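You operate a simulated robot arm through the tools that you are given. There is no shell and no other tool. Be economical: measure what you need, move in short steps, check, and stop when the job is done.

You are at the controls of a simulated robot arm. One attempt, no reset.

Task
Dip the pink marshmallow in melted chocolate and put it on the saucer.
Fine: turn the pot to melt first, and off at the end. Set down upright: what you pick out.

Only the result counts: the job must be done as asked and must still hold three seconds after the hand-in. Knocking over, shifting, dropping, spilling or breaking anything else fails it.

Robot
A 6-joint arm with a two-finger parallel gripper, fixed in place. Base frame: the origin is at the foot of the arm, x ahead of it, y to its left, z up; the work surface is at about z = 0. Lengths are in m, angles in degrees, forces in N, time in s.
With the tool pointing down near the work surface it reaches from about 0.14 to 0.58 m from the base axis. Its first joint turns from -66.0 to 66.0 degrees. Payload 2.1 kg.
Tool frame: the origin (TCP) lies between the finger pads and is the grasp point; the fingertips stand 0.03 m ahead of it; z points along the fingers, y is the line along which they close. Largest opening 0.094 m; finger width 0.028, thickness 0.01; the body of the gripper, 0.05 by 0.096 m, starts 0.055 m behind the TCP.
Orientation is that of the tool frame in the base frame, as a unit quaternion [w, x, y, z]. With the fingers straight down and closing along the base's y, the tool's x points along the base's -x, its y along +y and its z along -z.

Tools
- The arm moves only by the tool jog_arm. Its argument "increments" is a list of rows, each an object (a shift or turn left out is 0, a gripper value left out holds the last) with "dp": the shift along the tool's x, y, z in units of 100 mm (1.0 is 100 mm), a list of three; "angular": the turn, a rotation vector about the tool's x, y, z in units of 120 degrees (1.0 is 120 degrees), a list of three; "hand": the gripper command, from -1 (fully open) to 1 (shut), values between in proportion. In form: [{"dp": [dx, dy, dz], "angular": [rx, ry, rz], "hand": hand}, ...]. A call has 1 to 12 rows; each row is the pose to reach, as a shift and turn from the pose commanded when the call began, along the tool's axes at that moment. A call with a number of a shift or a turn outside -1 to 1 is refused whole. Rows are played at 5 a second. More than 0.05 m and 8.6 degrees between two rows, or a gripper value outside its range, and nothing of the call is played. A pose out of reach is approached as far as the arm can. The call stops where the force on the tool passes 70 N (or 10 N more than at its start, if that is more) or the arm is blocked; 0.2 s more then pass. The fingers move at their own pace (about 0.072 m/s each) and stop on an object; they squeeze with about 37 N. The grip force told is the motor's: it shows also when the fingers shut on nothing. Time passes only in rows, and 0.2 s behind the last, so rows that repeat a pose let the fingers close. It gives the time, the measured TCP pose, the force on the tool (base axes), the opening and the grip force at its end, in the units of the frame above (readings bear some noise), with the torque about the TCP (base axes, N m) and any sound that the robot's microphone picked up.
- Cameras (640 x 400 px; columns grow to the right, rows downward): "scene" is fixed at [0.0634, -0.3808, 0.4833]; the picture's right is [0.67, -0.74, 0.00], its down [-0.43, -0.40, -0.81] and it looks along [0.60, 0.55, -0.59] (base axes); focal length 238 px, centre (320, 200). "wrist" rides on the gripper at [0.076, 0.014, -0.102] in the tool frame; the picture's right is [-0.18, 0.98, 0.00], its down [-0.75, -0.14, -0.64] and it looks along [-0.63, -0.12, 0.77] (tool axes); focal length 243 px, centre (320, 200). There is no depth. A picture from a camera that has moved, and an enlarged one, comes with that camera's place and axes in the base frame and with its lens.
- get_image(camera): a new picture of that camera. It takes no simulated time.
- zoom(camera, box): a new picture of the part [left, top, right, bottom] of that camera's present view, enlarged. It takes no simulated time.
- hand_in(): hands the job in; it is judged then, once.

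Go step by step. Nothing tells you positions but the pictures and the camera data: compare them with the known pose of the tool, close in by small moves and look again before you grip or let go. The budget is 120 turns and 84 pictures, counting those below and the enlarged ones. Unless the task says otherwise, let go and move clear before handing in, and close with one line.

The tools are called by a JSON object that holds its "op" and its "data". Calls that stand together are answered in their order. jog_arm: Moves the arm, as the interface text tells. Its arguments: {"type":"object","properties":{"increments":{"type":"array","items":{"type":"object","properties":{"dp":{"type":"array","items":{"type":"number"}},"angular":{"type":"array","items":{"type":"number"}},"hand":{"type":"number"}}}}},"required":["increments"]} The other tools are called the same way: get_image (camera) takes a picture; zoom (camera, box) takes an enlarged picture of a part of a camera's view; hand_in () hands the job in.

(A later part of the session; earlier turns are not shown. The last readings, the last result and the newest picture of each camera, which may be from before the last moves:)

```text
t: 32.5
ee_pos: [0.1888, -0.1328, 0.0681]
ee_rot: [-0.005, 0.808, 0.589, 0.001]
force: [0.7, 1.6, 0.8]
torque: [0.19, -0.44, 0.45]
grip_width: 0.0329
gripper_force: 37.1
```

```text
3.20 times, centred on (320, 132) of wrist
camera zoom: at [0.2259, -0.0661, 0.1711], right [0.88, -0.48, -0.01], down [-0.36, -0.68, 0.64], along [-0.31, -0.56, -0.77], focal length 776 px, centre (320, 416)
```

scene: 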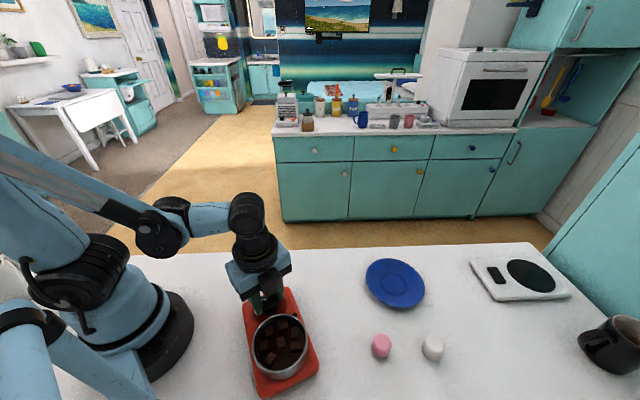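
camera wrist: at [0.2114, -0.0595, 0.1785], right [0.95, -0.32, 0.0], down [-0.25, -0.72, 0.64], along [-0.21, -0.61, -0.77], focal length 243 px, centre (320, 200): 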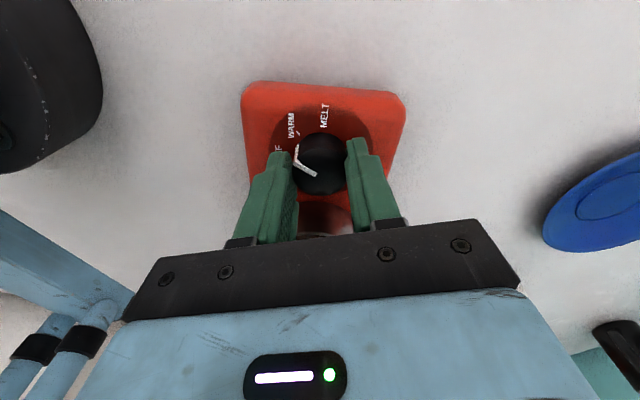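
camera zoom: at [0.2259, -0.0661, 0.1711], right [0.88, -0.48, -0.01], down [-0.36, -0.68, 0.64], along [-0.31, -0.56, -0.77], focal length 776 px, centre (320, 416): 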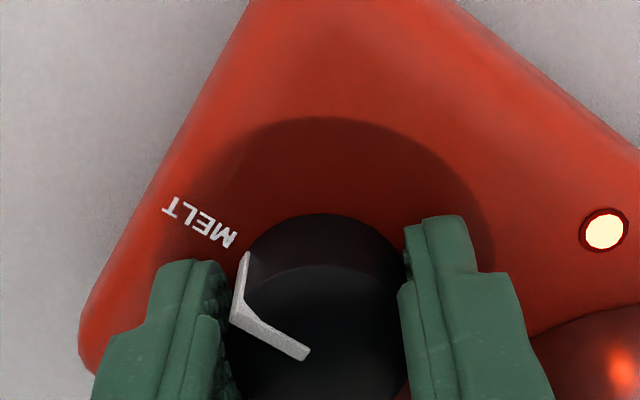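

The knob is on MELT and chunks are melting; the warmer is turned about 15°, which I'll undo when turning the knob off. I'll release and lift.

{"op": "jog_arm", "data": {"increments": [{"hand": 0.3}, {"hand": 0.1}, {"hand": 0.02}, {"hand": 0.02}, {"dp": [0, 0, -0.1]}, {"dp": [0, 0, -0.3]}, {"dp": [0, 0, -0.6]}, {"dp": [0, 0, -0.9]}, {"dp": [0, 0, -1.0]}]}}

{"op": "get_image", "data": {"camera": "scene"}}

```text
t: 34.5
ee_pos: [0.1885, -0.1321, 0.1697]
ee_rot: [-0.005, 0.808, 0.589, 0.0]
force: [0.0, 0.3, -0.2]
torque: [-0.01, 0.01, 0.04]
grip_width: 0.0458
gripper_force: 0.1
```

```text
43 pictures are left
```

scene: 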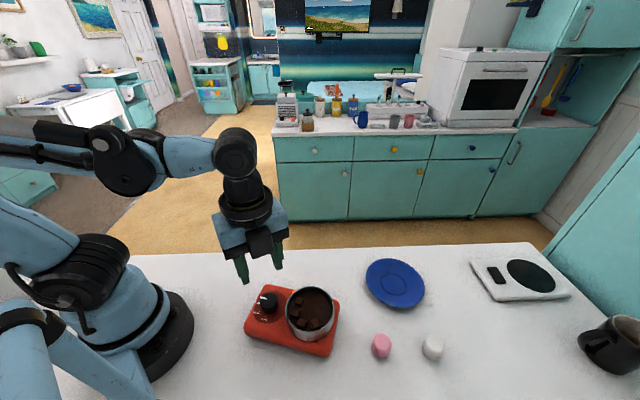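

Melting continues. I'll swing the hand back and over toward the pink marshmallow.

{"op": "jog_arm", "data": {"increments": [{"dp": [-0.07, 0.08, 0], "angular": [0, 0, -0.065]}, {"dp": [-0.14, 0.15, 0], "angular": [0, 0, -0.13]}, {"dp": [-0.21, 0.23, 0], "angular": [0, 0, -0.195]}, {"dp": [-0.29, 0.3, 0], "angular": [0, 0, -0.26]}, {"dp": [-0.36, 0.38, 0], "angular": [0, 0, -0.325]}, {"dp": [-0.43, 0.45, 0], "angular": [0, 0, -0.39]}, {"dp": [-0.5, 0.53, 0], "angular": [0, 0, -0.455]}, {"dp": [-0.57, 0.6, 0], "angular": [0, 0, -0.52]}, {"dp": [-0.65, 0.68, 0], "angular": [0, 0, -0.585]}, {"dp": [-0.72, 0.76, 0], "angular": [0, 0, -0.65]}, {"dp": [-0.79, 0.84, 0], "angular": [0, 0, -0.715]}, {"dp": [-0.86, 0.91, 0], "angular": [0, 0, -0.775]}]}}

```text
t: 37.1
ee_pos: [0.2488, -0.2438, 0.1676]
ee_rot: [-0.004, 0.129, 0.992, 0.004]
force: [-0.3, 0.3, -1.0]
torque: [0.0, -0.01, 0.0]
grip_width: 0.0461
gripper_force: 0.0
```

Now the final approach above the pink marshmallow with the hand square and opened to 0.06.

{"op": "jog_arm", "data": {"increments": [{"dp": [-0.19, -0.24, 0.0], "angular": [0.001, -0.001, -0.04], "hand": -0.28}, {"dp": [-0.38, -0.48, 0.16], "angular": [0.002, -0.003, -0.08]}, {"dp": [-0.58, -0.725, 0.32], "angular": [0.0033, -0.0043, -0.123]}, {"dp": [-0.58, -0.725, 0.48], "angular": [0.0033, -0.0043, -0.123]}, {"dp": [-0.58, -0.725, 0.48], "angular": [0.0033, -0.0043, -0.123]}]}}

{"op": "get_image", "data": {"camera": "wrist"}}

{"op": "zoom", "data": {"camera": "scene", "box": [230, 240, 470, 390]}}

```text
t: 38.3
ee_pos: [0.2873, -0.3275, 0.1182]
ee_rot: [0.001, 0.001, 1.0, 0.0]
force: [0.6, -0.4, -1.2]
torque: [0.03, 0.02, -0.02]
grip_width: 0.0601
gripper_force: 0.1
```

```text
42 pictures are left
camera wrist: at [0.2096, -0.3134, 0.22], right [0.19, 0.98, 0.0], down [0.75, -0.14, 0.64], along [0.63, -0.12, -0.77], focal length 243 px, centre (320, 200)
```

wrist: 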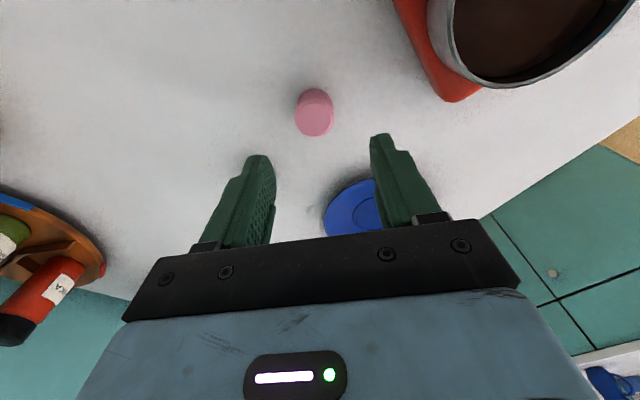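

```text
2.67 times, centred on (350, 315) of scene
camera zoom: at [0.0634, -0.3808, 0.4833], right [0.67, -0.74, 0.0], down [-0.43, -0.4, -0.81], along [0.6, 0.55, -0.59], focal length 634 px, centre (240, -107)
```

zoom: 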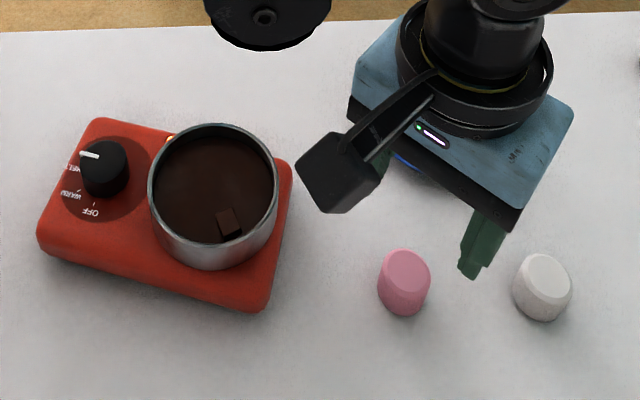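

{"op": "zoom", "data": {"camera": "wrist", "box": [280, 80, 344, 150]}}

```text
5.71 times, centred on (312, 115) of wrist
camera zoom: at [0.2096, -0.3134, 0.22], right [0.19, 0.98, 0.0], down [0.75, -0.14, 0.64], along [0.63, -0.12, -0.77], focal length 1386 px, centre (366, 686)
```

zoom: 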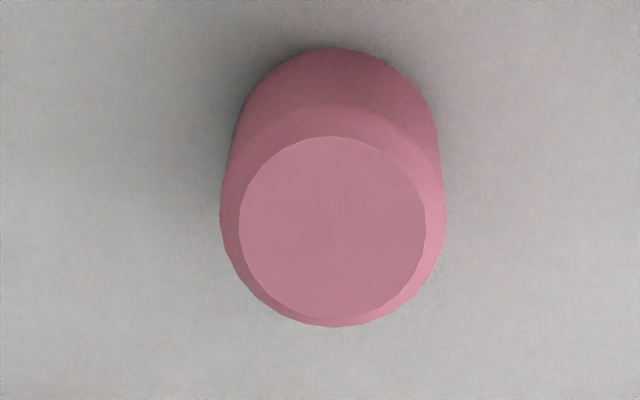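

The pink marshmallow is centred at (0.283,-0.3315), about 0.031 wide and 0.033 tall. Descending to grip its upper half.

{"op": "jog_arm", "data": {"increments": [{"dp": [0.03, -0.041, 0.2]}, {"dp": [0.03, -0.041, 0.4]}, {"dp": [0.03, -0.041, 0.6]}, {"dp": [0.03, -0.041, 0.7]}, {"dp": [0.03, -0.041, 0.7]}]}}

{"op": "get_image", "data": {"camera": "wrist"}}

```text
t: 39.5
ee_pos: [0.2832, -0.3312, 0.0476]
ee_rot: [0.001, 0.002, 1.0, 0.0]
force: [-0.1, -0.3, 0.0]
torque: [0.01, 0.02, 0.03]
grip_width: 0.0601
gripper_force: 0.1
```

```text
39 pictures are left
camera wrist: at [0.2059, -0.3177, 0.1501], right [0.19, 0.98, 0.0], down [0.75, -0.14, 0.64], along [0.63, -0.12, -0.77], focal length 243 px, centre (320, 200)
```

wrist: 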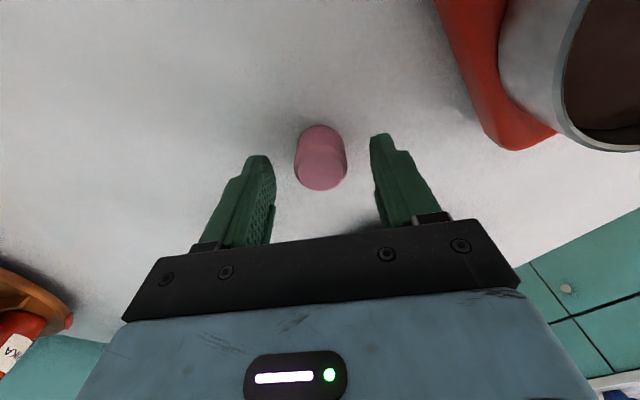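

{"op": "jog_arm", "data": {"increments": [{"hand": 0.2}, {"hand": 0.4}, {"hand": 0.4}, {"hand": 0.4}, {"hand": 0.4}]}}

{"op": "jog_arm", "data": {"increments": [{"dp": [0, 0, -0.1]}, {"dp": [0, 0, -0.3]}, {"dp": [0, 0, -0.6]}, {"dp": [0, 0, -0.9]}, {"dp": [0, 0, -1.0]}]}}

{"op": "zoom", "data": {"camera": "scene", "box": [230, 240, 470, 390]}}

```text
t: 40.7
ee_pos: [0.283, -0.3323, 0.0478]
ee_rot: [0.001, 0.002, 1.0, 0.0]
force: [-0.1, 0.1, -1.0]
torque: [0.0, 0.0, 0.03]
grip_width: 0.0297
gripper_force: 6.7
```

```text
t: 41.9
ee_pos: [0.2833, -0.3322, 0.1468]
ee_rot: [0.002, 0.002, 1.0, 0.0]
force: [0.0, -0.2, 0.2]
torque: [0.02, 0.02, 0.0]
grip_width: 0.0298
gripper_force: 6.3
```

```text
2.67 times, centred on (350, 315) of scene
camera zoom: at [0.0634, -0.3808, 0.4833], right [0.67, -0.74, 0.0], down [-0.43, -0.4, -0.81], along [0.6, 0.55, -0.59], focal length 634 px, centre (240, -107)
```

zoom: 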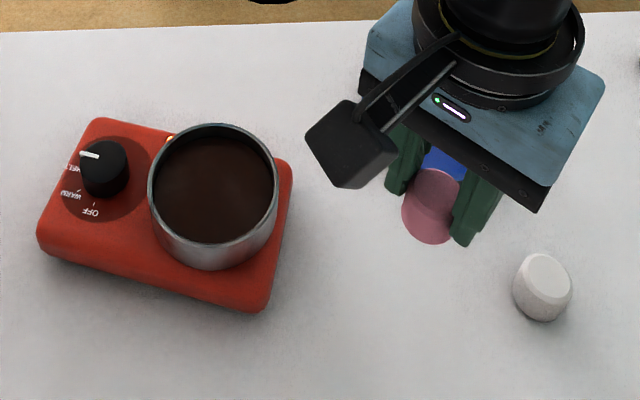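

The marshmallow is held and the chocolate is fully melted. The pot is now about (0.223,-0.209); moving over toward it.

{"op": "jog_arm", "data": {"increments": [{"dp": [0.1, 0.2, -0.05]}, {"dp": [0.2, 0.4, -0.1]}, {"dp": [0.3, 0.6, -0.1]}, {"dp": [0.45, 0.8, -0.1]}, {"dp": [0.6, 1.0, -0.1]}, {"dp": [0.6, 1.0, -0.1]}]}}

{"op": "jog_arm", "data": {"increments": [{"dp": [0, 0.12, 0]}, {"dp": [0, 0.23, 0]}, {"dp": [0, 0.23, 0]}]}}

{"op": "get_image", "data": {"camera": "wrist"}}

{"op": "zoom", "data": {"camera": "scene", "box": [230, 230, 390, 350]}}

```text
t: 43.3
ee_pos: [0.224, -0.2314, 0.1594]
ee_rot: [0.001, 0.002, 1.0, 0.0]
force: [-0.2, 0.4, -0.2]
torque: [-0.02, 0.02, -0.01]
grip_width: 0.0289
gripper_force: 31.4
```

```text
t: 44.1
ee_pos: [0.2237, -0.2092, 0.1579]
ee_rot: [0.001, 0.002, 1.0, 0.0]
force: [0.0, -0.2, 0.2]
torque: [0.0, -0.03, 0.0]
grip_width: 0.0293
gripper_force: 24.6
```

```text
37 pictures are left
camera wrist: at [0.147, -0.1951, 0.2611], right [0.19, 0.98, 0.0], down [0.75, -0.14, 0.64], along [0.63, -0.12, -0.77], focal length 243 px, centre (320, 200)
```

wrist: 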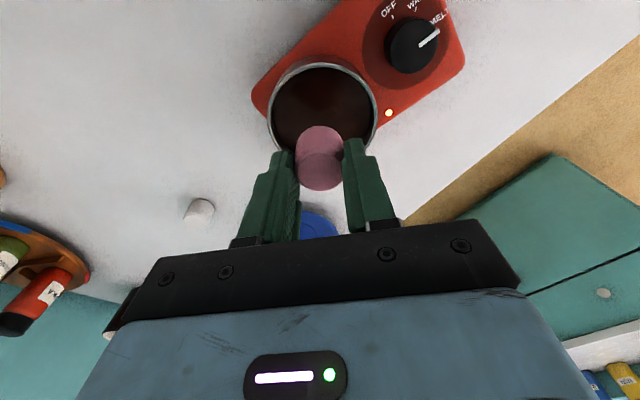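

```text
3.33 times, centred on (310, 290) of scene
camera zoom: at [0.0634, -0.3808, 0.4833], right [0.67, -0.74, 0.0], down [-0.43, -0.4, -0.81], along [0.6, 0.55, -0.59], focal length 792 px, centre (353, -100)
```

zoom: 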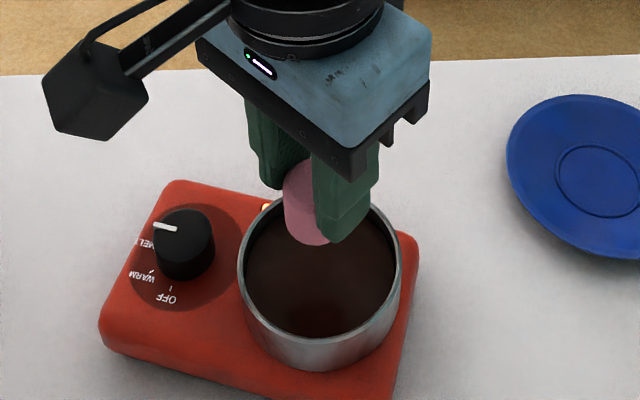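

Pot centre matches the current position within 2-3 mm. Lowering the marshmallow into the chocolate.

{"op": "jog_arm", "data": {"increments": [{"dp": [0.02, 0.01, 0.15]}, {"dp": [0.02, 0.01, 0.3]}, {"dp": [0.02, 0.01, 0.45]}, {"dp": [0.02, 0.01, 0.55]}, {"dp": [0.02, 0.01, 0.6]}, {"dp": [0.02, 0.01, 0.6]}]}}

{"op": "zoom", "data": {"camera": "scene", "box": [260, 250, 360, 340]}}

{"op": "zoom", "data": {"camera": "wrist", "box": [240, 80, 420, 200]}}

```text
t: 45.5
ee_pos: [0.221, -0.2087, 0.098]
ee_rot: [0.001, 0.002, 1.0, -0.001]
force: [0.6, 0.8, 0.5]
torque: [0.01, 0.0, -0.02]
grip_width: 0.0292
gripper_force: 30.7
```

```text
4.44 times, centred on (310, 295) of scene
camera zoom: at [0.0634, -0.3808, 0.4833], right [0.67, -0.74, 0.0], down [-0.43, -0.4, -0.81], along [0.6, 0.55, -0.59], focal length 1056 px, centre (364, -222)
```

zoom: 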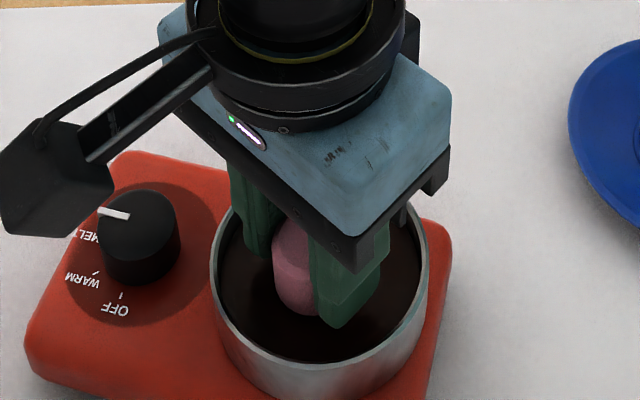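

```text
3.33 times, centred on (330, 140) of wrist
camera zoom: at [0.1441, -0.1948, 0.2], right [0.19, 0.98, 0.0], down [0.75, -0.14, 0.64], along [0.63, -0.12, -0.77], focal length 809 px, centre (287, 400)
```

zoom: 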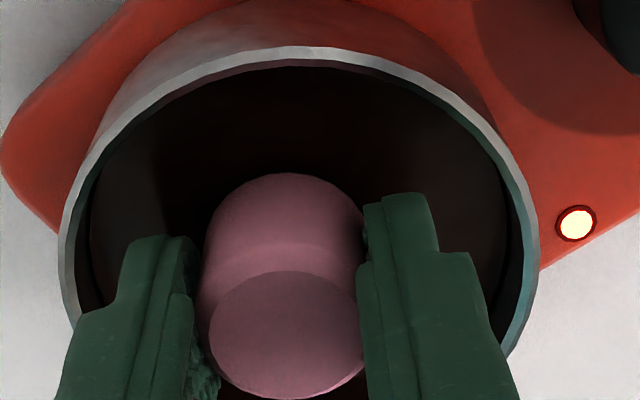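

Lowering a further 6 mm.

{"op": "jog_arm", "data": {"increments": [{"dp": [0, 0, 0.02]}, {"dp": [0, 0, 0.04]}, {"dp": [0, 0, 0.06]}, {"dp": [0, 0, 0.06]}]}}

{"op": "zoom", "data": {"camera": "wrist", "box": [240, 80, 420, 200]}}

```text
t: 46.5
ee_pos: [0.222, -0.208, 0.0909]
ee_rot: [0.002, 0.002, 1.0, 0.0]
force: [0.1, -0.6, 0.7]
torque: [-0.01, -0.01, 0.0]
grip_width: 0.0294
gripper_force: 31.7
```

```text
3.33 times, centred on (330, 140) of wrist
camera zoom: at [0.1448, -0.1945, 0.1932], right [0.19, 0.98, 0.0], down [0.75, -0.14, 0.64], along [0.63, -0.12, -0.76], focal length 809 px, centre (287, 400)
```

zoom: 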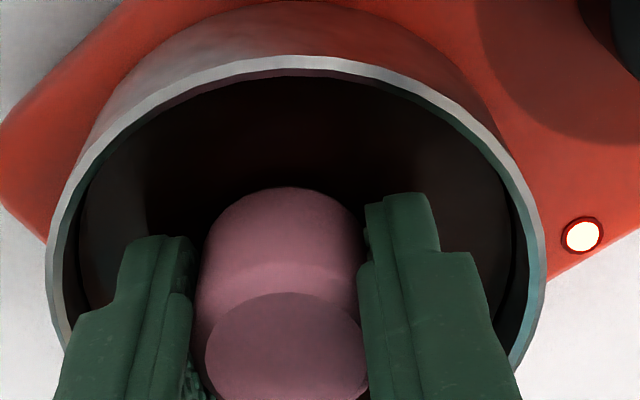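

The marshmallow seems to have touched the bottom and slid up a little in the grip. I'll raise it to see whether it's coated.

{"op": "jog_arm", "data": {"increments": [{"dp": [0, 0, 0]}, {"dp": [0, 0, -0.1]}, {"dp": [0, 0, -0.25]}, {"dp": [0, 0, -0.45]}, {"dp": [0, 0, -0.65]}, {"dp": [0, 0, -0.65]}]}}

{"op": "zoom", "data": {"camera": "scene", "box": [270, 240, 360, 320]}}

{"op": "zoom", "data": {"camera": "wrist", "box": [240, 80, 420, 200]}}

```text
t: 47.9
ee_pos: [0.2209, -0.2093, 0.1563]
ee_rot: [0.0, 0.002, 1.0, -0.001]
force: [-0.3, 0.3, 0.4]
torque: [0.02, 0.02, 0.03]
grip_width: 0.0295
gripper_force: 37.2
```

```text
5.00 times, centred on (315, 280) of scene
camera zoom: at [0.0634, -0.3808, 0.4833], right [0.67, -0.74, 0.0], down [-0.43, -0.4, -0.81], along [0.6, 0.55, -0.59], focal length 1188 px, centre (345, -200)
```

zoom: 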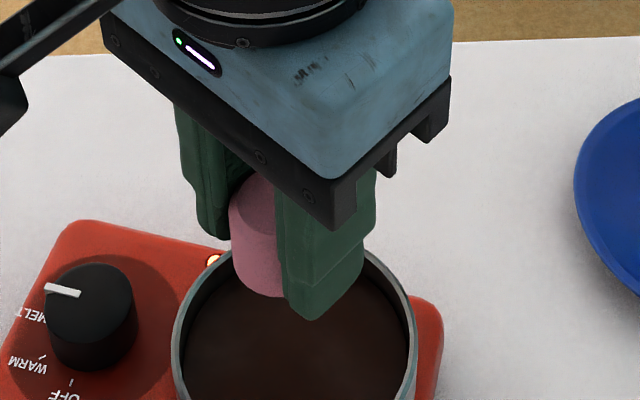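

```text
3.33 times, centred on (330, 140) of wrist
camera zoom: at [0.1448, -0.194, 0.2594], right [0.19, 0.98, 0.0], down [0.75, -0.14, 0.64], along [0.63, -0.12, -0.77], focal length 809 px, centre (287, 400)
```

zoom: 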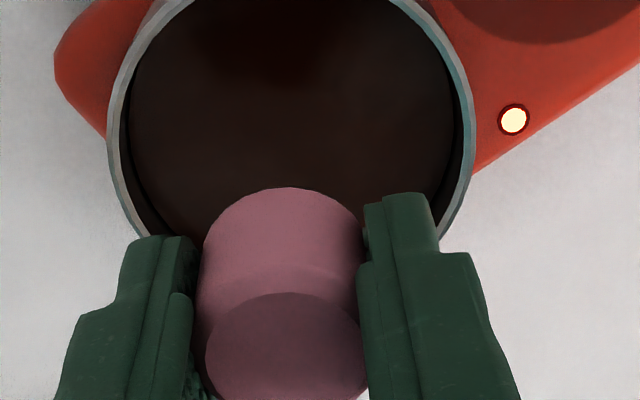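

The marshmallow isn't coated: it slid up in the grip, leaving almost nothing below the fingertips. I'll set it back on the bare table and re-grip it higher and firmer.

{"op": "jog_arm", "data": {"increments": [{"dp": [-0.15, -0.25, 0]}, {"dp": [-0.3, -0.5, 0]}, {"dp": [-0.45, -0.75, 0]}, {"dp": [-0.61, -1.0, 0]}, {"dp": [-0.61, -1.0, 0]}]}}

{"op": "jog_arm", "data": {"increments": [{"dp": [0, -0.21, 0.2]}, {"dp": [0, -0.21, 0.5]}, {"dp": [0, -0.21, 0.8]}, {"dp": [0, -0.21, 1.0]}, {"dp": [0, -0.21, 1.0]}]}}

{"op": "jog_arm", "data": {"increments": [{"dp": [0, 0, 0.1]}, {"dp": [0, 0, 0.16]}, {"dp": [0, 0, 0.2]}, {"dp": [0, 0, 0.23]}, {"dp": [0, 0, 0.23]}]}}

{"op": "zoom", "data": {"camera": "scene", "box": [330, 280, 470, 380]}}

```text
t: 49.1
ee_pos: [0.2825, -0.3091, 0.1565]
ee_rot: [0.001, 0.001, 1.0, 0.0]
force: [-0.1, 0.0, 0.4]
torque: [0.0, 0.01, -0.01]
grip_width: 0.0292
gripper_force: 36.7
```

```text
t: 50.3
ee_pos: [0.283, -0.3291, 0.0572]
ee_rot: [0.001, 0.002, 1.0, 0.0]
force: [-0.3, -0.6, -0.2]
torque: [0.02, 0.0, 0.01]
grip_width: 0.0294
gripper_force: 37.2
```

```text
t: 51.5
ee_pos: [0.2834, -0.3298, 0.0342]
ee_rot: [0.001, 0.002, 1.0, 0.0]
force: [-0.6, -0.4, 0.3]
torque: [-0.02, -0.02, -0.02]
grip_width: 0.0293
gripper_force: 37.4
```

```text
4.00 times, centred on (400, 330) of scene
camera zoom: at [0.0634, -0.3808, 0.4833], right [0.67, -0.74, 0.0], down [-0.43, -0.4, -0.81], along [0.6, 0.55, -0.59], focal length 951 px, centre (0, -320)
```

zoom: 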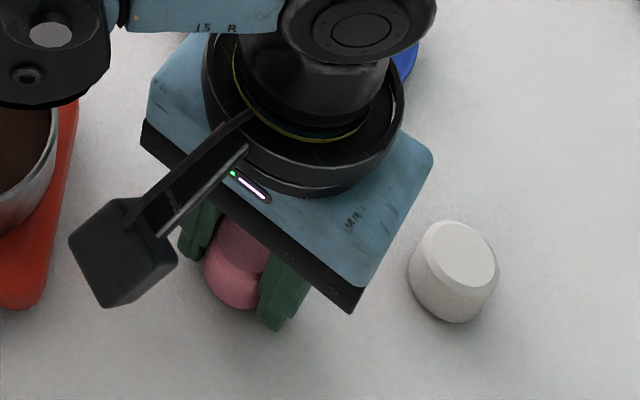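

{"op": "jog_arm", "data": {"increments": [{"dp": [0, 0, 0.015]}, {"dp": [0, 0, 0.025]}, {"dp": [0, 0, 0.025]}]}}

{"op": "jog_arm", "data": {"increments": [{"hand": 0.3}, {"hand": 0.1}, {"hand": -0.28}, {"hand": -0.28}, {"dp": [0, 0, -0.08]}, {"dp": [0, 0, -0.16]}, {"dp": [0, 0, -0.16]}]}}

{"op": "get_image", "data": {"camera": "wrist"}}

```text
t: 52.3
ee_pos: [0.2822, -0.3309, 0.032]
ee_rot: [0.0, 0.002, 1.0, -0.001]
force: [-1.4, 2.3, 19.4]
torque: [0.09, 0.02, -0.02]
grip_width: 0.0294
gripper_force: 36.7
```

```text
t: 53.9
ee_pos: [0.2834, -0.3304, 0.0473]
ee_rot: [0.0, 0.002, 1.0, 0.0]
force: [0.7, 0.5, -0.1]
torque: [0.02, 0.01, 0.0]
grip_width: 0.06
gripper_force: 0.1
```

```text
29 pictures are left
camera wrist: at [0.2061, -0.3167, 0.1504], right [0.19, 0.98, 0.0], down [0.75, -0.14, 0.64], along [0.63, -0.12, -0.77], focal length 243 px, centre (320, 200)
```

wrist: 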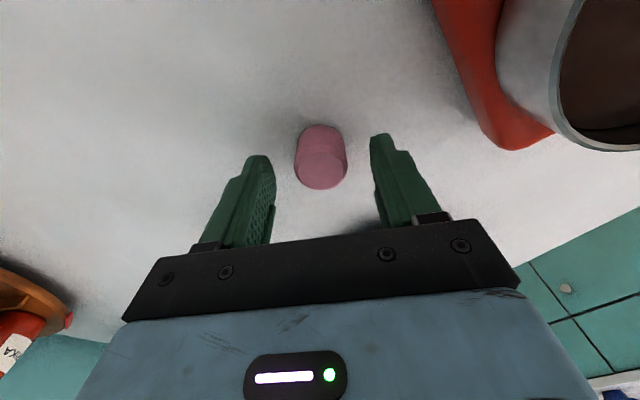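

The marshmallow stands upright as before. Re-gripping its upper half with full force.

{"op": "jog_arm", "data": {"increments": [{"hand": 0.2}, {"hand": 0.4}, {"hand": 0.6}, {"hand": 0.6}, {"hand": 0.6}, {"hand": 0.6}]}}

{"op": "jog_arm", "data": {"increments": [{"dp": [0, 0, -0.1]}, {"dp": [0, 0, -0.3]}, {"dp": [0, 0, -0.6]}, {"dp": [0, 0, -0.9]}, {"dp": [0, 0, -1.0]}]}}

{"op": "jog_arm", "data": {"increments": [{"dp": [0.1, 0.2, -0.05]}, {"dp": [0.2, 0.4, -0.1]}, {"dp": [0.3, 0.6, -0.1]}, {"dp": [0.45, 0.8, -0.1]}, {"dp": [0.61, 1.0, -0.1]}, {"dp": [0.61, 1.0, -0.1]}]}}

{"op": "jog_arm", "data": {"increments": [{"dp": [0, 0.12, 0]}, {"dp": [0, 0.22, 0]}, {"dp": [0, 0.22, 0]}]}}

{"op": "get_image", "data": {"camera": "wrist"}}

```text
t: 55.3
ee_pos: [0.282, -0.331, 0.0479]
ee_rot: [0.001, 0.001, 1.0, 0.0]
force: [-0.3, 0.3, 0.2]
torque: [0.01, -0.03, 0.03]
grip_width: 0.0281
gripper_force: 37.6
```

```text
t: 56.5
ee_pos: [0.2806, -0.3283, 0.1488]
ee_rot: [0.001, 0.002, 1.0, 0.0]
force: [0.4, 0.2, -0.1]
torque: [0.0, -0.02, 0.04]
grip_width: 0.0283
gripper_force: 36.9
```

```text
t: 57.9
ee_pos: [0.222, -0.2296, 0.1577]
ee_rot: [0.001, 0.002, 1.0, 0.0]
force: [-0.2, 0.0, 0.2]
torque: [-0.01, -0.01, 0.02]
grip_width: 0.0281
gripper_force: 36.9
```

```text
t: 58.7
ee_pos: [0.2221, -0.2072, 0.1575]
ee_rot: [0.001, 0.002, 1.0, 0.0]
force: [-0.5, -0.3, -0.1]
torque: [0.01, 0.01, 0.0]
grip_width: 0.0284
gripper_force: 36.8
```

```text
28 pictures are left
camera wrist: at [0.145, -0.1928, 0.2601], right [0.19, 0.98, 0.0], down [0.75, -0.14, 0.64], along [0.63, -0.12, -0.77], focal length 243 px, centre (320, 200)
```

wrist: 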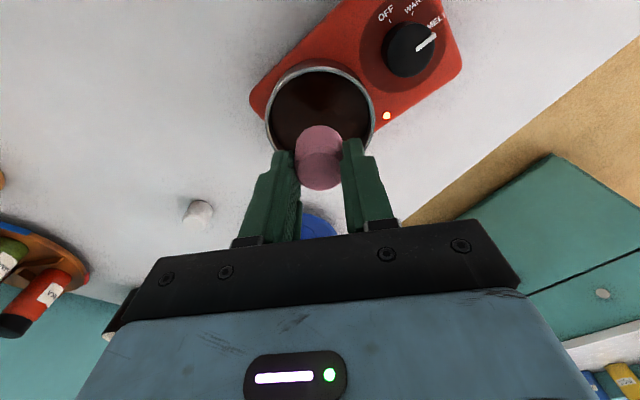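

Good protrusion now. Lowering stepwise and watching force.

{"op": "jog_arm", "data": {"increments": [{"dp": [0.01, -0.01, 0.15]}, {"dp": [0.01, -0.01, 0.3]}, {"dp": [0.01, -0.01, 0.42]}, {"dp": [0.01, -0.01, 0.5]}]}}

{"op": "jog_arm", "data": {"increments": [{"dp": [0, 0, 0.03]}, {"dp": [0, 0, 0.05]}]}}

{"op": "get_image", "data": {"camera": "wrist"}}

```text
t: 59.7
ee_pos: [0.2193, -0.2072, 0.1071]
ee_rot: [0.001, 0.002, 1.0, 0.001]
force: [0.5, 0.3, 0.0]
torque: [0.0, 0.0, 0.02]
grip_width: 0.0284
gripper_force: 36.7
```

```text
t: 60.3
ee_pos: [0.2201, -0.2092, 0.1041]
ee_rot: [0.0, 0.003, 1.0, 0.001]
force: [-1.1, 1.6, 33.0]
torque: [0.03, 0.0, -0.01]
grip_width: 0.0289
gripper_force: 37.2
```

```text
27 pictures are left
camera wrist: at [0.1438, -0.1947, 0.2061], right [0.19, 0.98, 0.0], down [0.75, -0.14, 0.64], along [0.63, -0.12, -0.77], focal length 243 px, centre (320, 200)
```

wrist: 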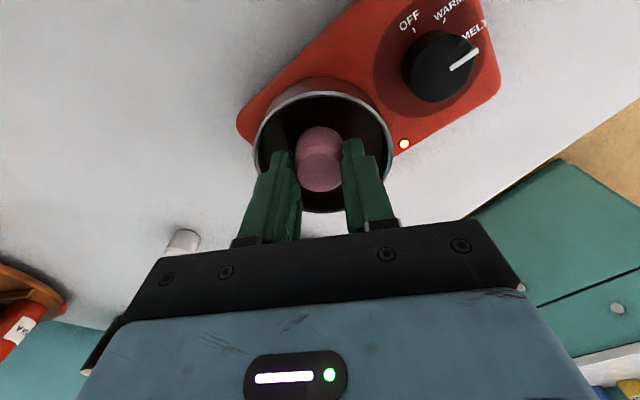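

Firm contact at a bottom height of about 0.057. Lifting to inspect for coating.

{"op": "jog_arm", "data": {"increments": [{"dp": [0, 0, 0.0]}, {"dp": [0, 0, -0.1]}, {"dp": [0, 0, -0.3]}, {"dp": [0, 0, -0.55]}, {"dp": [0, 0, -0.55]}]}}

{"op": "zoom", "data": {"camera": "scene", "box": [270, 240, 360, 320]}}

{"op": "zoom", "data": {"camera": "wrist", "box": [240, 80, 420, 200]}}

```text
t: 61.5
ee_pos: [0.2182, -0.2088, 0.1587]
ee_rot: [0.001, 0.002, 1.0, 0.0]
force: [0.4, 0.3, -0.3]
torque: [0.02, 0.01, -0.01]
grip_width: 0.0285
gripper_force: 37.4
```

```text
5.00 times, centred on (315, 280) of scene
camera zoom: at [0.0634, -0.3808, 0.4833], right [0.67, -0.74, 0.0], down [-0.43, -0.4, -0.81], along [0.6, 0.55, -0.59], focal length 1188 px, centre (345, -200)
```

zoom: 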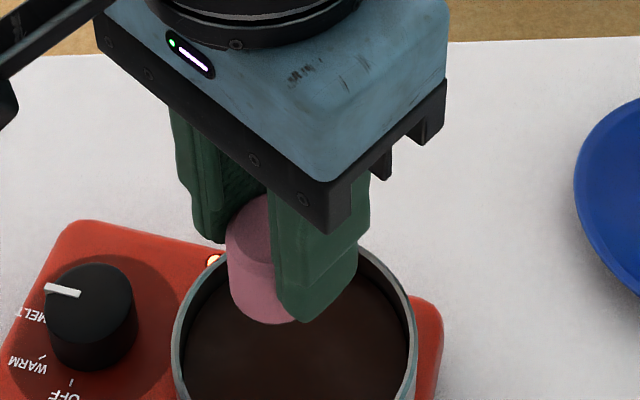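

```text
3.33 times, centred on (330, 140) of wrist
camera zoom: at [0.1423, -0.1944, 0.2611], right [0.19, 0.98, 0.0], down [0.75, -0.14, 0.64], along [0.63, -0.12, -0.77], focal length 809 px, centre (287, 400)
```

zoom: 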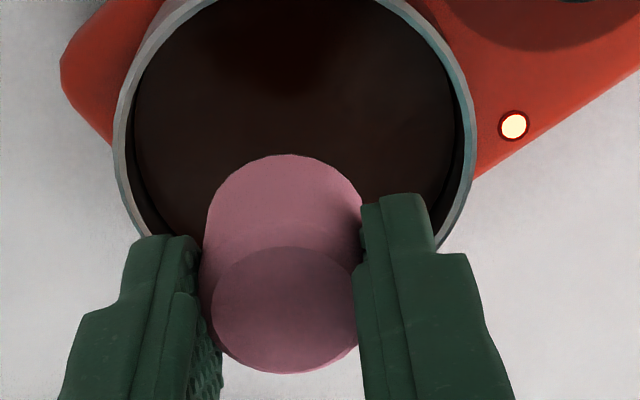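

The chocolate surface is still hard even though the chunks are gone, so it needs longer on MELT. I'll wait above the pot and check.

{"op": "jog_arm", "data": {"increments": [{}, {}, {}, {}, {}, {}, {}, {}, {}, {}, {}, {}]}}

{"op": "jog_arm", "data": {"increments": [{}, {}, {}, {}, {}, {}, {}, {}, {}, {}, {}, {}]}}

{"op": "jog_arm", "data": {"increments": [{}, {}, {}, {}, {}, {}, {}, {}, {}, {}, {}, {}]}}

{"op": "jog_arm", "data": {"increments": [{}, {}, {}, {}, {}, {}, {}, {}, {}, {}, {}, {}]}}

{"op": "zoom", "data": {"camera": "scene", "box": [230, 240, 370, 350]}}

```text
t: 64.1
ee_pos: [0.2195, -0.2085, 0.1593]
ee_rot: [0.0, 0.002, 1.0, 0.0]
force: [0.3, -0.4, 0.2]
torque: [0.0, -0.02, -0.03]
grip_width: 0.0283
gripper_force: 37.2
```

```text
t: 66.7
ee_pos: [0.2188, -0.2073, 0.1587]
ee_rot: [0.001, 0.001, 1.0, 0.001]
force: [0.3, -0.5, -0.3]
torque: [0.02, 0.02, -0.02]
grip_width: 0.0282
gripper_force: 36.9
```

```text
t: 69.3
ee_pos: [0.2187, -0.209, 0.1584]
ee_rot: [0.0, 0.001, 1.0, 0.0]
force: [0.5, 0.2, -0.6]
torque: [0.04, 0.0, 0.02]
grip_width: 0.0282
gripper_force: 36.8
```

```text
t: 71.9
ee_pos: [0.2192, -0.2091, 0.1582]
ee_rot: [0.001, 0.002, 1.0, -0.001]
force: [-0.3, 0.2, -0.9]
torque: [0.0, -0.03, -0.01]
grip_width: 0.0284
gripper_force: 37.8
```

```text
3.64 times, centred on (300, 295) of scene
camera zoom: at [0.0634, -0.3808, 0.4833], right [0.67, -0.74, 0.0], down [-0.43, -0.4, -0.81], along [0.6, 0.55, -0.59], focal length 864 px, centre (393, -146)
```

zoom: 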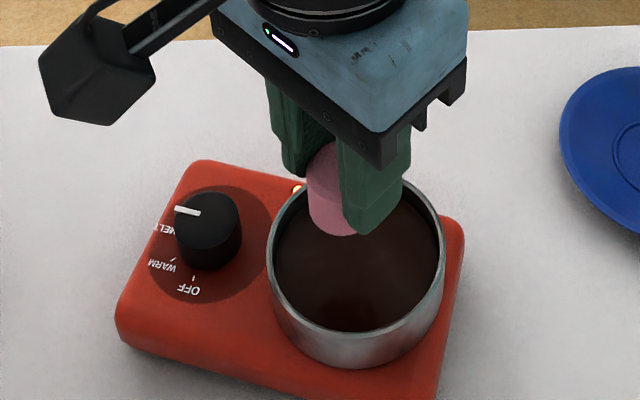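

Trying the surface again, gently.

{"op": "jog_arm", "data": {"increments": [{"dp": [0, 0, 0.15]}, {"dp": [0, 0, 0.3]}, {"dp": [0, 0, 0.42]}, {"dp": [0, 0, 0.5]}, {"dp": [0, 0, 0.52]}]}}

{"op": "jog_arm", "data": {"increments": [{"dp": [0, 0, 0.01]}, {"dp": [0, 0, 0.02]}]}}

{"op": "zoom", "data": {"camera": "wrist", "box": [240, 80, 420, 200]}}

```text
t: 73.1
ee_pos: [0.2209, -0.2071, 0.1049]
ee_rot: [0.001, 0.002, 1.0, 0.0]
force: [-0.5, 0.0, 0.2]
torque: [0.01, 0.0, 0.03]
grip_width: 0.0285
gripper_force: 36.8
```

```text
t: 73.7
ee_pos: [0.2214, -0.2073, 0.1033]
ee_rot: [0.002, 0.001, 1.0, 0.0]
force: [-2.0, 0.4, 29.4]
torque: [0.08, 0.05, -0.01]
grip_width: 0.0283
gripper_force: 37.0
```

```text
3.33 times, centred on (330, 140) of wrist
camera zoom: at [0.1439, -0.1942, 0.2061], right [0.19, 0.98, 0.0], down [0.75, -0.14, 0.64], along [0.63, -0.12, -0.77], focal length 809 px, centre (287, 400)
```

zoom: 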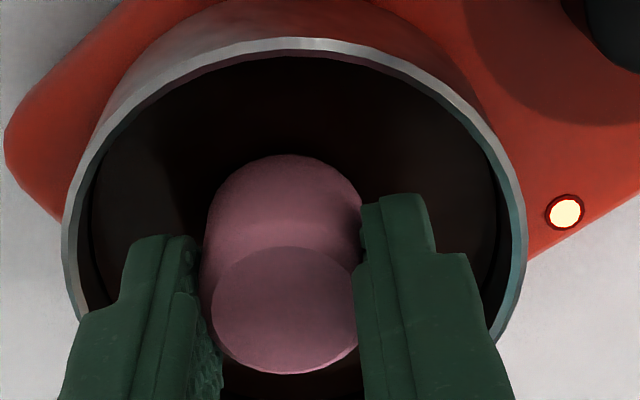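

Still firm contact at the same height. I'll hold it there a moment and look closely at the contact line.

{"op": "jog_arm", "data": {"increments": [{}, {}, {}, {}, {}, {}, {}, {}, {}, {}]}}

{"op": "zoom", "data": {"camera": "scene", "box": [290, 265, 340, 315]}}

{"op": "zoom", "data": {"camera": "wrist", "box": [280, 90, 360, 150]}}

```text
t: 75.9
ee_pos: [0.2206, -0.2081, 0.1032]
ee_rot: [0.001, 0.002, 1.0, 0.0]
force: [1.3, 0.4, 15.0]
torque: [-0.02, -0.04, -0.03]
grip_width: 0.0283
gripper_force: 37.0
```

```text
8.00 times, centred on (315, 290) of scene
camera zoom: at [0.0634, -0.3807, 0.4833], right [0.67, -0.74, 0.0], down [-0.43, -0.4, -0.81], along [0.6, 0.55, -0.59], focal length 1902 px, centre (360, -520)
```

zoom: 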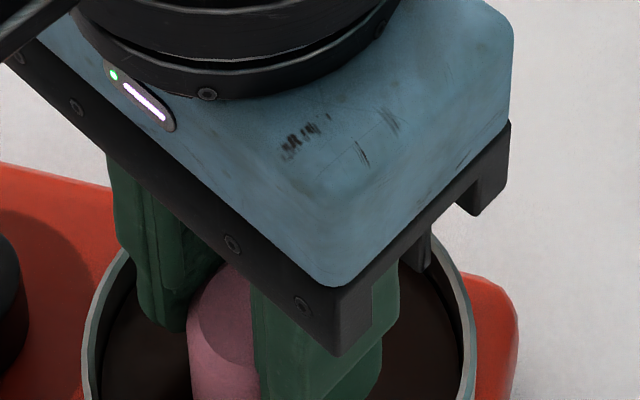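

```text
6.67 times, centred on (320, 120) of wrist
camera zoom: at [0.1435, -0.194, 0.2054], right [0.19, 0.98, 0.0], down [0.75, -0.14, 0.64], along [0.63, -0.12, -0.77], focal length 1618 px, centre (320, 733)
```

zoom: 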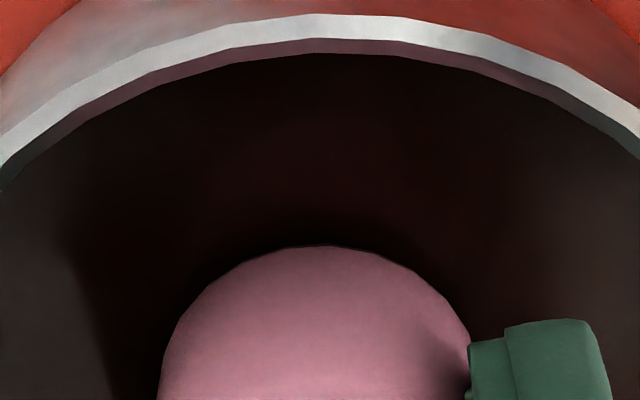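

No immersion yet, but the force is slowly relaxing. I'll push lightly again and wait to see whether it yields.

{"op": "jog_arm", "data": {"increments": [{"dp": [0, 0, 0.01]}, {"dp": [0, 0, 0.01]}]}}

{"op": "jog_arm", "data": {"increments": [{}, {}, {}, {}, {}, {}, {}, {}, {}, {}, {}, {}]}}

{"op": "jog_arm", "data": {"increments": [{}, {}, {}, {}, {}, {}, {}, {}, {}, {}, {}, {}]}}

{"op": "jog_arm", "data": {"increments": [{"dp": [0, 0, -0.01]}, {"dp": [0, 0, -0.02]}, {"dp": [0, 0, -0.03]}, {"dp": [0, 0, -0.03]}]}}

{"op": "zoom", "data": {"camera": "wrist", "box": [240, 60, 420, 200]}}

```text
t: 76.5
ee_pos: [0.22, -0.2084, 0.1021]
ee_rot: [0.0, 0.002, 1.0, 0.0]
force: [-0.6, 0.1, 32.3]
torque: [0.01, 0.01, 0.0]
grip_width: 0.0286
gripper_force: 37.0
```

```text
t: 79.1
ee_pos: [0.2204, -0.2071, 0.1024]
ee_rot: [0.0, 0.003, 1.0, 0.0]
force: [-0.6, 1.4, 8.0]
torque: [0.05, -0.01, -0.03]
grip_width: 0.0282
gripper_force: 37.2
```

```text
t: 81.7
ee_pos: [0.2204, -0.2081, 0.1025]
ee_rot: [0.001, 0.001, 1.0, 0.0]
force: [-0.3, 0.0, 3.5]
torque: [-0.07, 0.01, 0.02]
grip_width: 0.0282
gripper_force: 37.5
```

```text
t: 82.7
ee_pos: [0.2207, -0.2082, 0.106]
ee_rot: [0.0, 0.002, 1.0, 0.0]
force: [0.3, 0.1, 0.1]
torque: [0.01, -0.03, 0.02]
grip_width: 0.0283
gripper_force: 37.2
```

```text
2.86 times, centred on (330, 130) of wrist
camera zoom: at [0.1439, -0.1936, 0.2074], right [0.19, 0.98, 0.0], down [0.75, -0.14, 0.64], along [0.63, -0.12, -0.77], focal length 693 px, centre (291, 400)
```

zoom: 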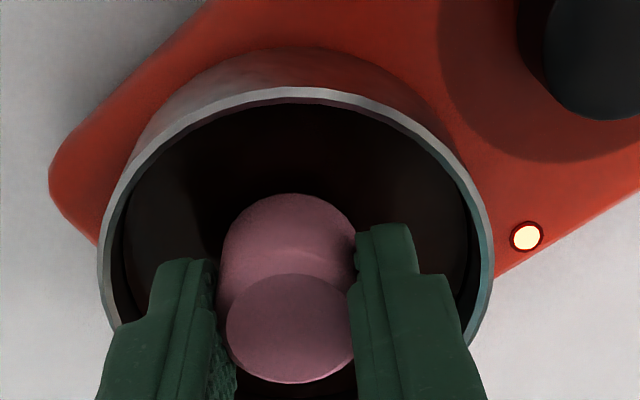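

The surface is still solid. I'll lift clear and give it more time, then view the pot.

{"op": "jog_arm", "data": {"increments": [{"dp": [0, 0, -0.2]}, {"dp": [0, 0, -0.4]}, {"dp": [0, 0, -0.6]}, {"dp": [-0.3, -0.3, -0.6]}, {"dp": [-0.6, -0.6, -0.6]}, {"dp": [-0.6, -0.9, -0.6]}, {"dp": [-0.6, -0.9, -0.6]}]}}

{"op": "zoom", "data": {"camera": "scene", "box": [230, 250, 350, 350]}}

{"op": "zoom", "data": {"camera": "wrist", "box": [240, 0, 640, 250]}}

```text
t: 84.3
ee_pos: [0.2798, -0.2974, 0.1649]
ee_rot: [0.001, 0.002, 1.0, -0.001]
force: [0.3, -1.1, 0.2]
torque: [-0.02, 0.0, 0.0]
grip_width: 0.0283
gripper_force: 36.7
```

```text
4.00 times, centred on (290, 300) of scene
camera zoom: at [0.0634, -0.3808, 0.4833], right [0.67, -0.74, 0.0], down [-0.43, -0.4, -0.81], along [0.6, 0.55, -0.59], focal length 951 px, centre (440, -200)
```

zoom: 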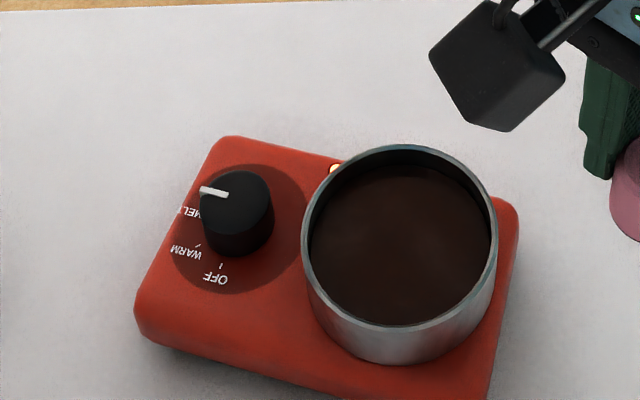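

```text
1.60 times, centred on (440, 125) of wrist
camera zoom: at [0.2034, -0.2837, 0.267], right [0.19, 0.98, 0.0], down [0.75, -0.14, 0.64], along [0.63, -0.12, -0.77], focal length 388 px, centre (128, 320)
```

zoom: 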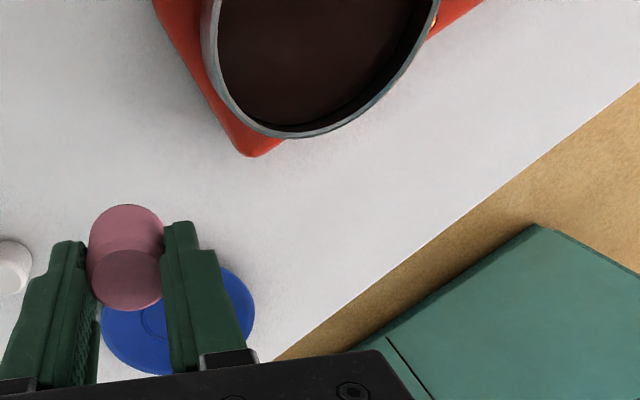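

Visually the pot looks fully melted, yet the contact felt hard. I'll give it more time and use it to look at the underside of the marshmallow, raising and tilting it toward the scene camera.

{"op": "jog_arm", "data": {"increments": [{"dp": [0, 0.2, -0.25]}, {"dp": [0, 0.4, -0.5]}, {"dp": [0, 0.6, -0.75]}, {"dp": [0, 0.8, -1.0]}, {"dp": [0, 1.0, -1.0]}, {"dp": [0, 1.0, -1.0]}]}}

{"op": "jog_arm", "data": {"increments": [{"dp": [0, 0.2, -0.2], "angular": [0.05, 0, 0]}, {"dp": [0, 0.4, -0.4], "angular": [0.1, 0, 0]}, {"dp": [0, 0.6, -0.6], "angular": [0.15, 0, 0]}, {"dp": [0, 0.8, -0.8], "angular": [0.2, 0, 0]}, {"dp": [0, 1.0, -1.0], "angular": [0.25, 0, 0]}, {"dp": [0, 1.0, -1.0], "angular": [0.31, 0, 0]}, {"dp": [0, 1.0, -1.0], "angular": [0.37, 0, 0]}, {"dp": [0, 1.0, -1.0], "angular": [0.43, 0, 0]}, {"dp": [0, 1.0, -1.0], "angular": [0.49, 0, 0]}, {"dp": [0, 1.0, -1.0], "angular": [0.49, 0, 0]}]}}

{"op": "get_image", "data": {"camera": "scene"}}

```text
t: 85.7
ee_pos: [0.2809, -0.1997, 0.2658]
ee_rot: [0.0, 0.002, 1.0, 0.001]
force: [1.1, -0.9, 0.3]
torque: [-0.01, 0.0, 0.02]
grip_width: 0.0286
gripper_force: 37.1
```

```text
t: 87.9
ee_pos: [0.2798, -0.0983, 0.3667]
ee_rot: [0.001, 0.003, 0.871, -0.492]
force: [0.4, 0.5, -0.1]
torque: [-0.02, -0.01, -0.01]
grip_width: 0.0285
gripper_force: 37.5
```

```text
17 pictures are left
```

scene: 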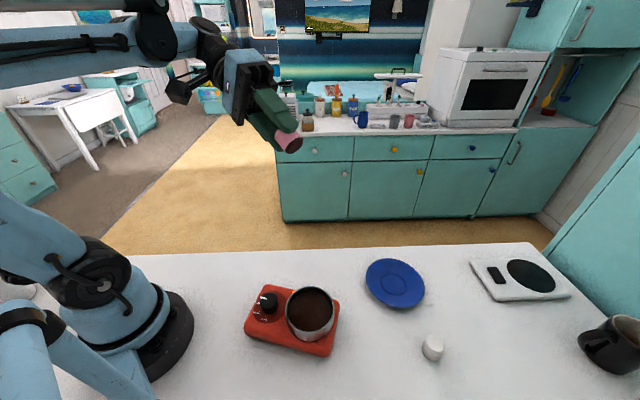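

{"op": "zoom", "data": {"camera": "scene", "box": [255, 110, 319, 160]}}

```text
8.00 times, centred on (287, 135) of scene
camera zoom: at [0.0634, -0.3808, 0.4833], right [0.67, -0.74, 0.0], down [-0.43, -0.4, -0.81], along [0.6, 0.55, -0.59], focal length 1902 px, centre (584, 720)
```

zoom: 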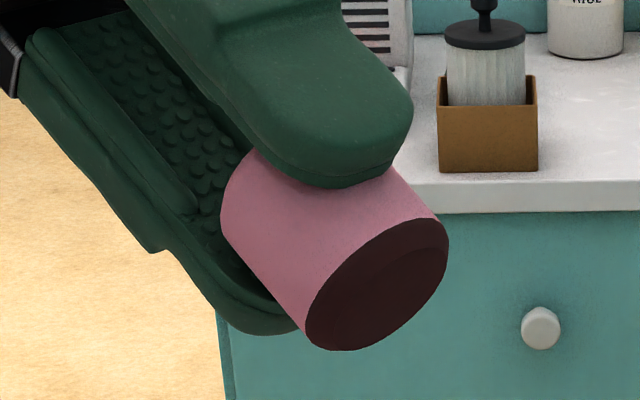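

The underside is coated in chocolate, so the dip took: the pot floor is just shallow. Now I'll straighten up and carry it to the saucer.

{"op": "jog_arm", "data": {"increments": [{"angular": [-0.06, 0, 0]}, {"angular": [-0.12, 0, 0]}, {"angular": [-0.18, 0, 0]}, {"angular": [-0.24, 0, 0]}, {"angular": [-0.3, 0, 0]}, {"angular": [-0.36, 0, 0]}, {"angular": [-0.42, 0, 0]}, {"angular": [-0.49, 0, 0]}, {"angular": [-0.49, 0, 0]}]}}

{"op": "jog_arm", "data": {"increments": [{"dp": [-0.18, -0.24, 0]}, {"dp": [-0.36, -0.48, 0.1]}, {"dp": [-0.54, -0.72, 0.3]}, {"dp": [-0.7, -0.95, 0.5]}, {"dp": [-0.7, -0.95, 0.7]}, {"dp": [-0.7, -0.95, 0.7]}]}}

{"op": "jog_arm", "data": {"increments": [{"dp": [-0.18, -0.24, 0.1]}, {"dp": [-0.36, -0.48, 0.3]}, {"dp": [-0.54, -0.72, 0.5]}, {"dp": [-0.67, -0.9, 0.7]}, {"dp": [-0.67, -0.9, 1.0]}, {"dp": [-0.67, -0.9, 1.0]}]}}

{"op": "get_image", "data": {"camera": "wrist"}}

{"op": "zoom", "data": {"camera": "scene", "box": [330, 220, 470, 320]}}

```text
t: 89.9
ee_pos: [0.2803, -0.0979, 0.3658]
ee_rot: [0.002, 0.002, 1.0, 0.0]
force: [-0.5, 0.4, 0.2]
torque: [0.03, 0.01, 0.0]
grip_width: 0.0282
gripper_force: 37.2
```

```text
t: 91.3
ee_pos: [0.35, -0.1934, 0.2958]
ee_rot: [0.0, 0.002, 1.0, 0.0]
force: [0.6, -1.3, -0.9]
torque: [0.01, 0.02, 0.02]
grip_width: 0.0281
gripper_force: 36.9
```

```text
t: 92.7
ee_pos: [0.4178, -0.2849, 0.1929]
ee_rot: [0.001, 0.002, 1.0, 0.0]
force: [0.9, -0.2, -0.1]
torque: [0.0, -0.02, -0.03]
grip_width: 0.0285
gripper_force: 37.0
```

```text
15 pictures are left
camera wrist: at [0.3416, -0.27, 0.2961], right [0.19, 0.98, 0.0], down [0.75, -0.14, 0.64], along [0.63, -0.12, -0.77], focal length 243 px, centre (320, 200)
```

wrist: 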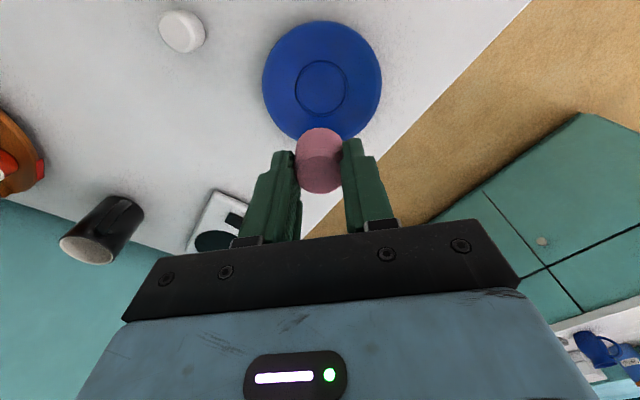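

```text
4.00 times, centred on (400, 270) of scene
camera zoom: at [0.0634, -0.3808, 0.4833], right [0.67, -0.74, 0.0], down [-0.43, -0.4, -0.81], along [0.6, 0.55, -0.59], focal length 951 px, centre (0, -80)
```

zoom: 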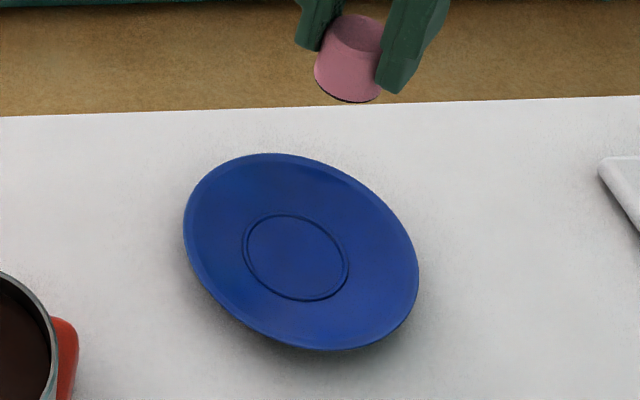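

Aligned over the saucer's centre. Lowering toward it.

{"op": "jog_arm", "data": {"increments": [{"dp": [-0.012, 0, 0.25]}, {"dp": [-0.012, 0, 0.5]}, {"dp": [-0.012, 0, 0.75]}, {"dp": [-0.012, 0, 1.0]}, {"dp": [-0.012, 0, 1.0]}]}}

{"op": "jog_arm", "data": {"increments": [{"dp": [0, 0, 0.1]}, {"dp": [0, 0, 0.2]}, {"dp": [0, 0, 0.3]}, {"dp": [0, 0, 0.3]}]}}

{"op": "zoom", "data": {"camera": "scene", "box": [350, 240, 450, 320]}}

```text
t: 93.9
ee_pos: [0.4185, -0.2845, 0.0959]
ee_rot: [0.001, 0.001, 1.0, 0.001]
force: [-0.7, -0.3, 0.3]
torque: [0.01, -0.01, -0.01]
grip_width: 0.0282
gripper_force: 36.9
```

```text
t: 94.9
ee_pos: [0.4181, -0.2839, 0.0659]
ee_rot: [0.0, 0.002, 1.0, 0.001]
force: [0.0, 0.0, -0.6]
torque: [-0.01, 0.0, -0.03]
grip_width: 0.0281
gripper_force: 36.8
```

```text
5.00 times, centred on (400, 280) of scene
camera zoom: at [0.0634, -0.3808, 0.4833], right [0.67, -0.74, 0.0], down [-0.43, -0.4, -0.81], along [0.6, 0.55, -0.59], focal length 1188 px, centre (-80, -200)
```

zoom: 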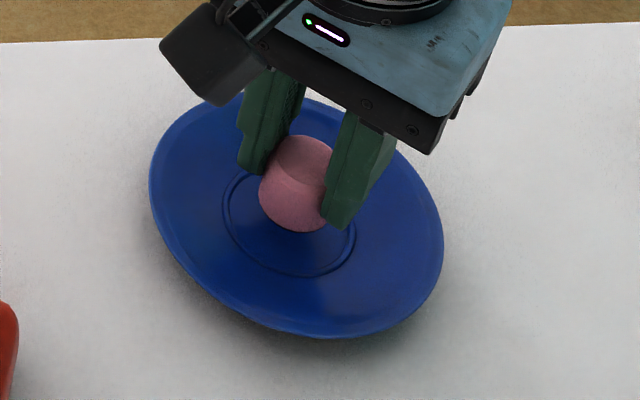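

{"op": "jog_arm", "data": {"increments": [{"dp": [0, 0, 0.04]}, {"dp": [0, 0, 0.08]}, {"dp": [0, 0, 0.1]}]}}

{"op": "jog_arm", "data": {"increments": [{"dp": [0, 0, 0.01]}, {"dp": [0, 0, 0.02]}]}}

```text
t: 95.7
ee_pos: [0.4184, -0.283, 0.056]
ee_rot: [0.001, 0.002, 1.0, 0.0]
force: [-0.9, -0.3, -0.1]
torque: [0.02, -0.03, 0.0]
grip_width: 0.0281
gripper_force: 37.1
```

```text
t: 96.3
ee_pos: [0.4181, -0.2835, 0.0533]
ee_rot: [0.0, 0.002, 1.0, 0.0]
force: [0.1, 0.4, -0.6]
torque: [0.03, -0.02, 0.0]
grip_width: 0.0283
gripper_force: 36.9
```

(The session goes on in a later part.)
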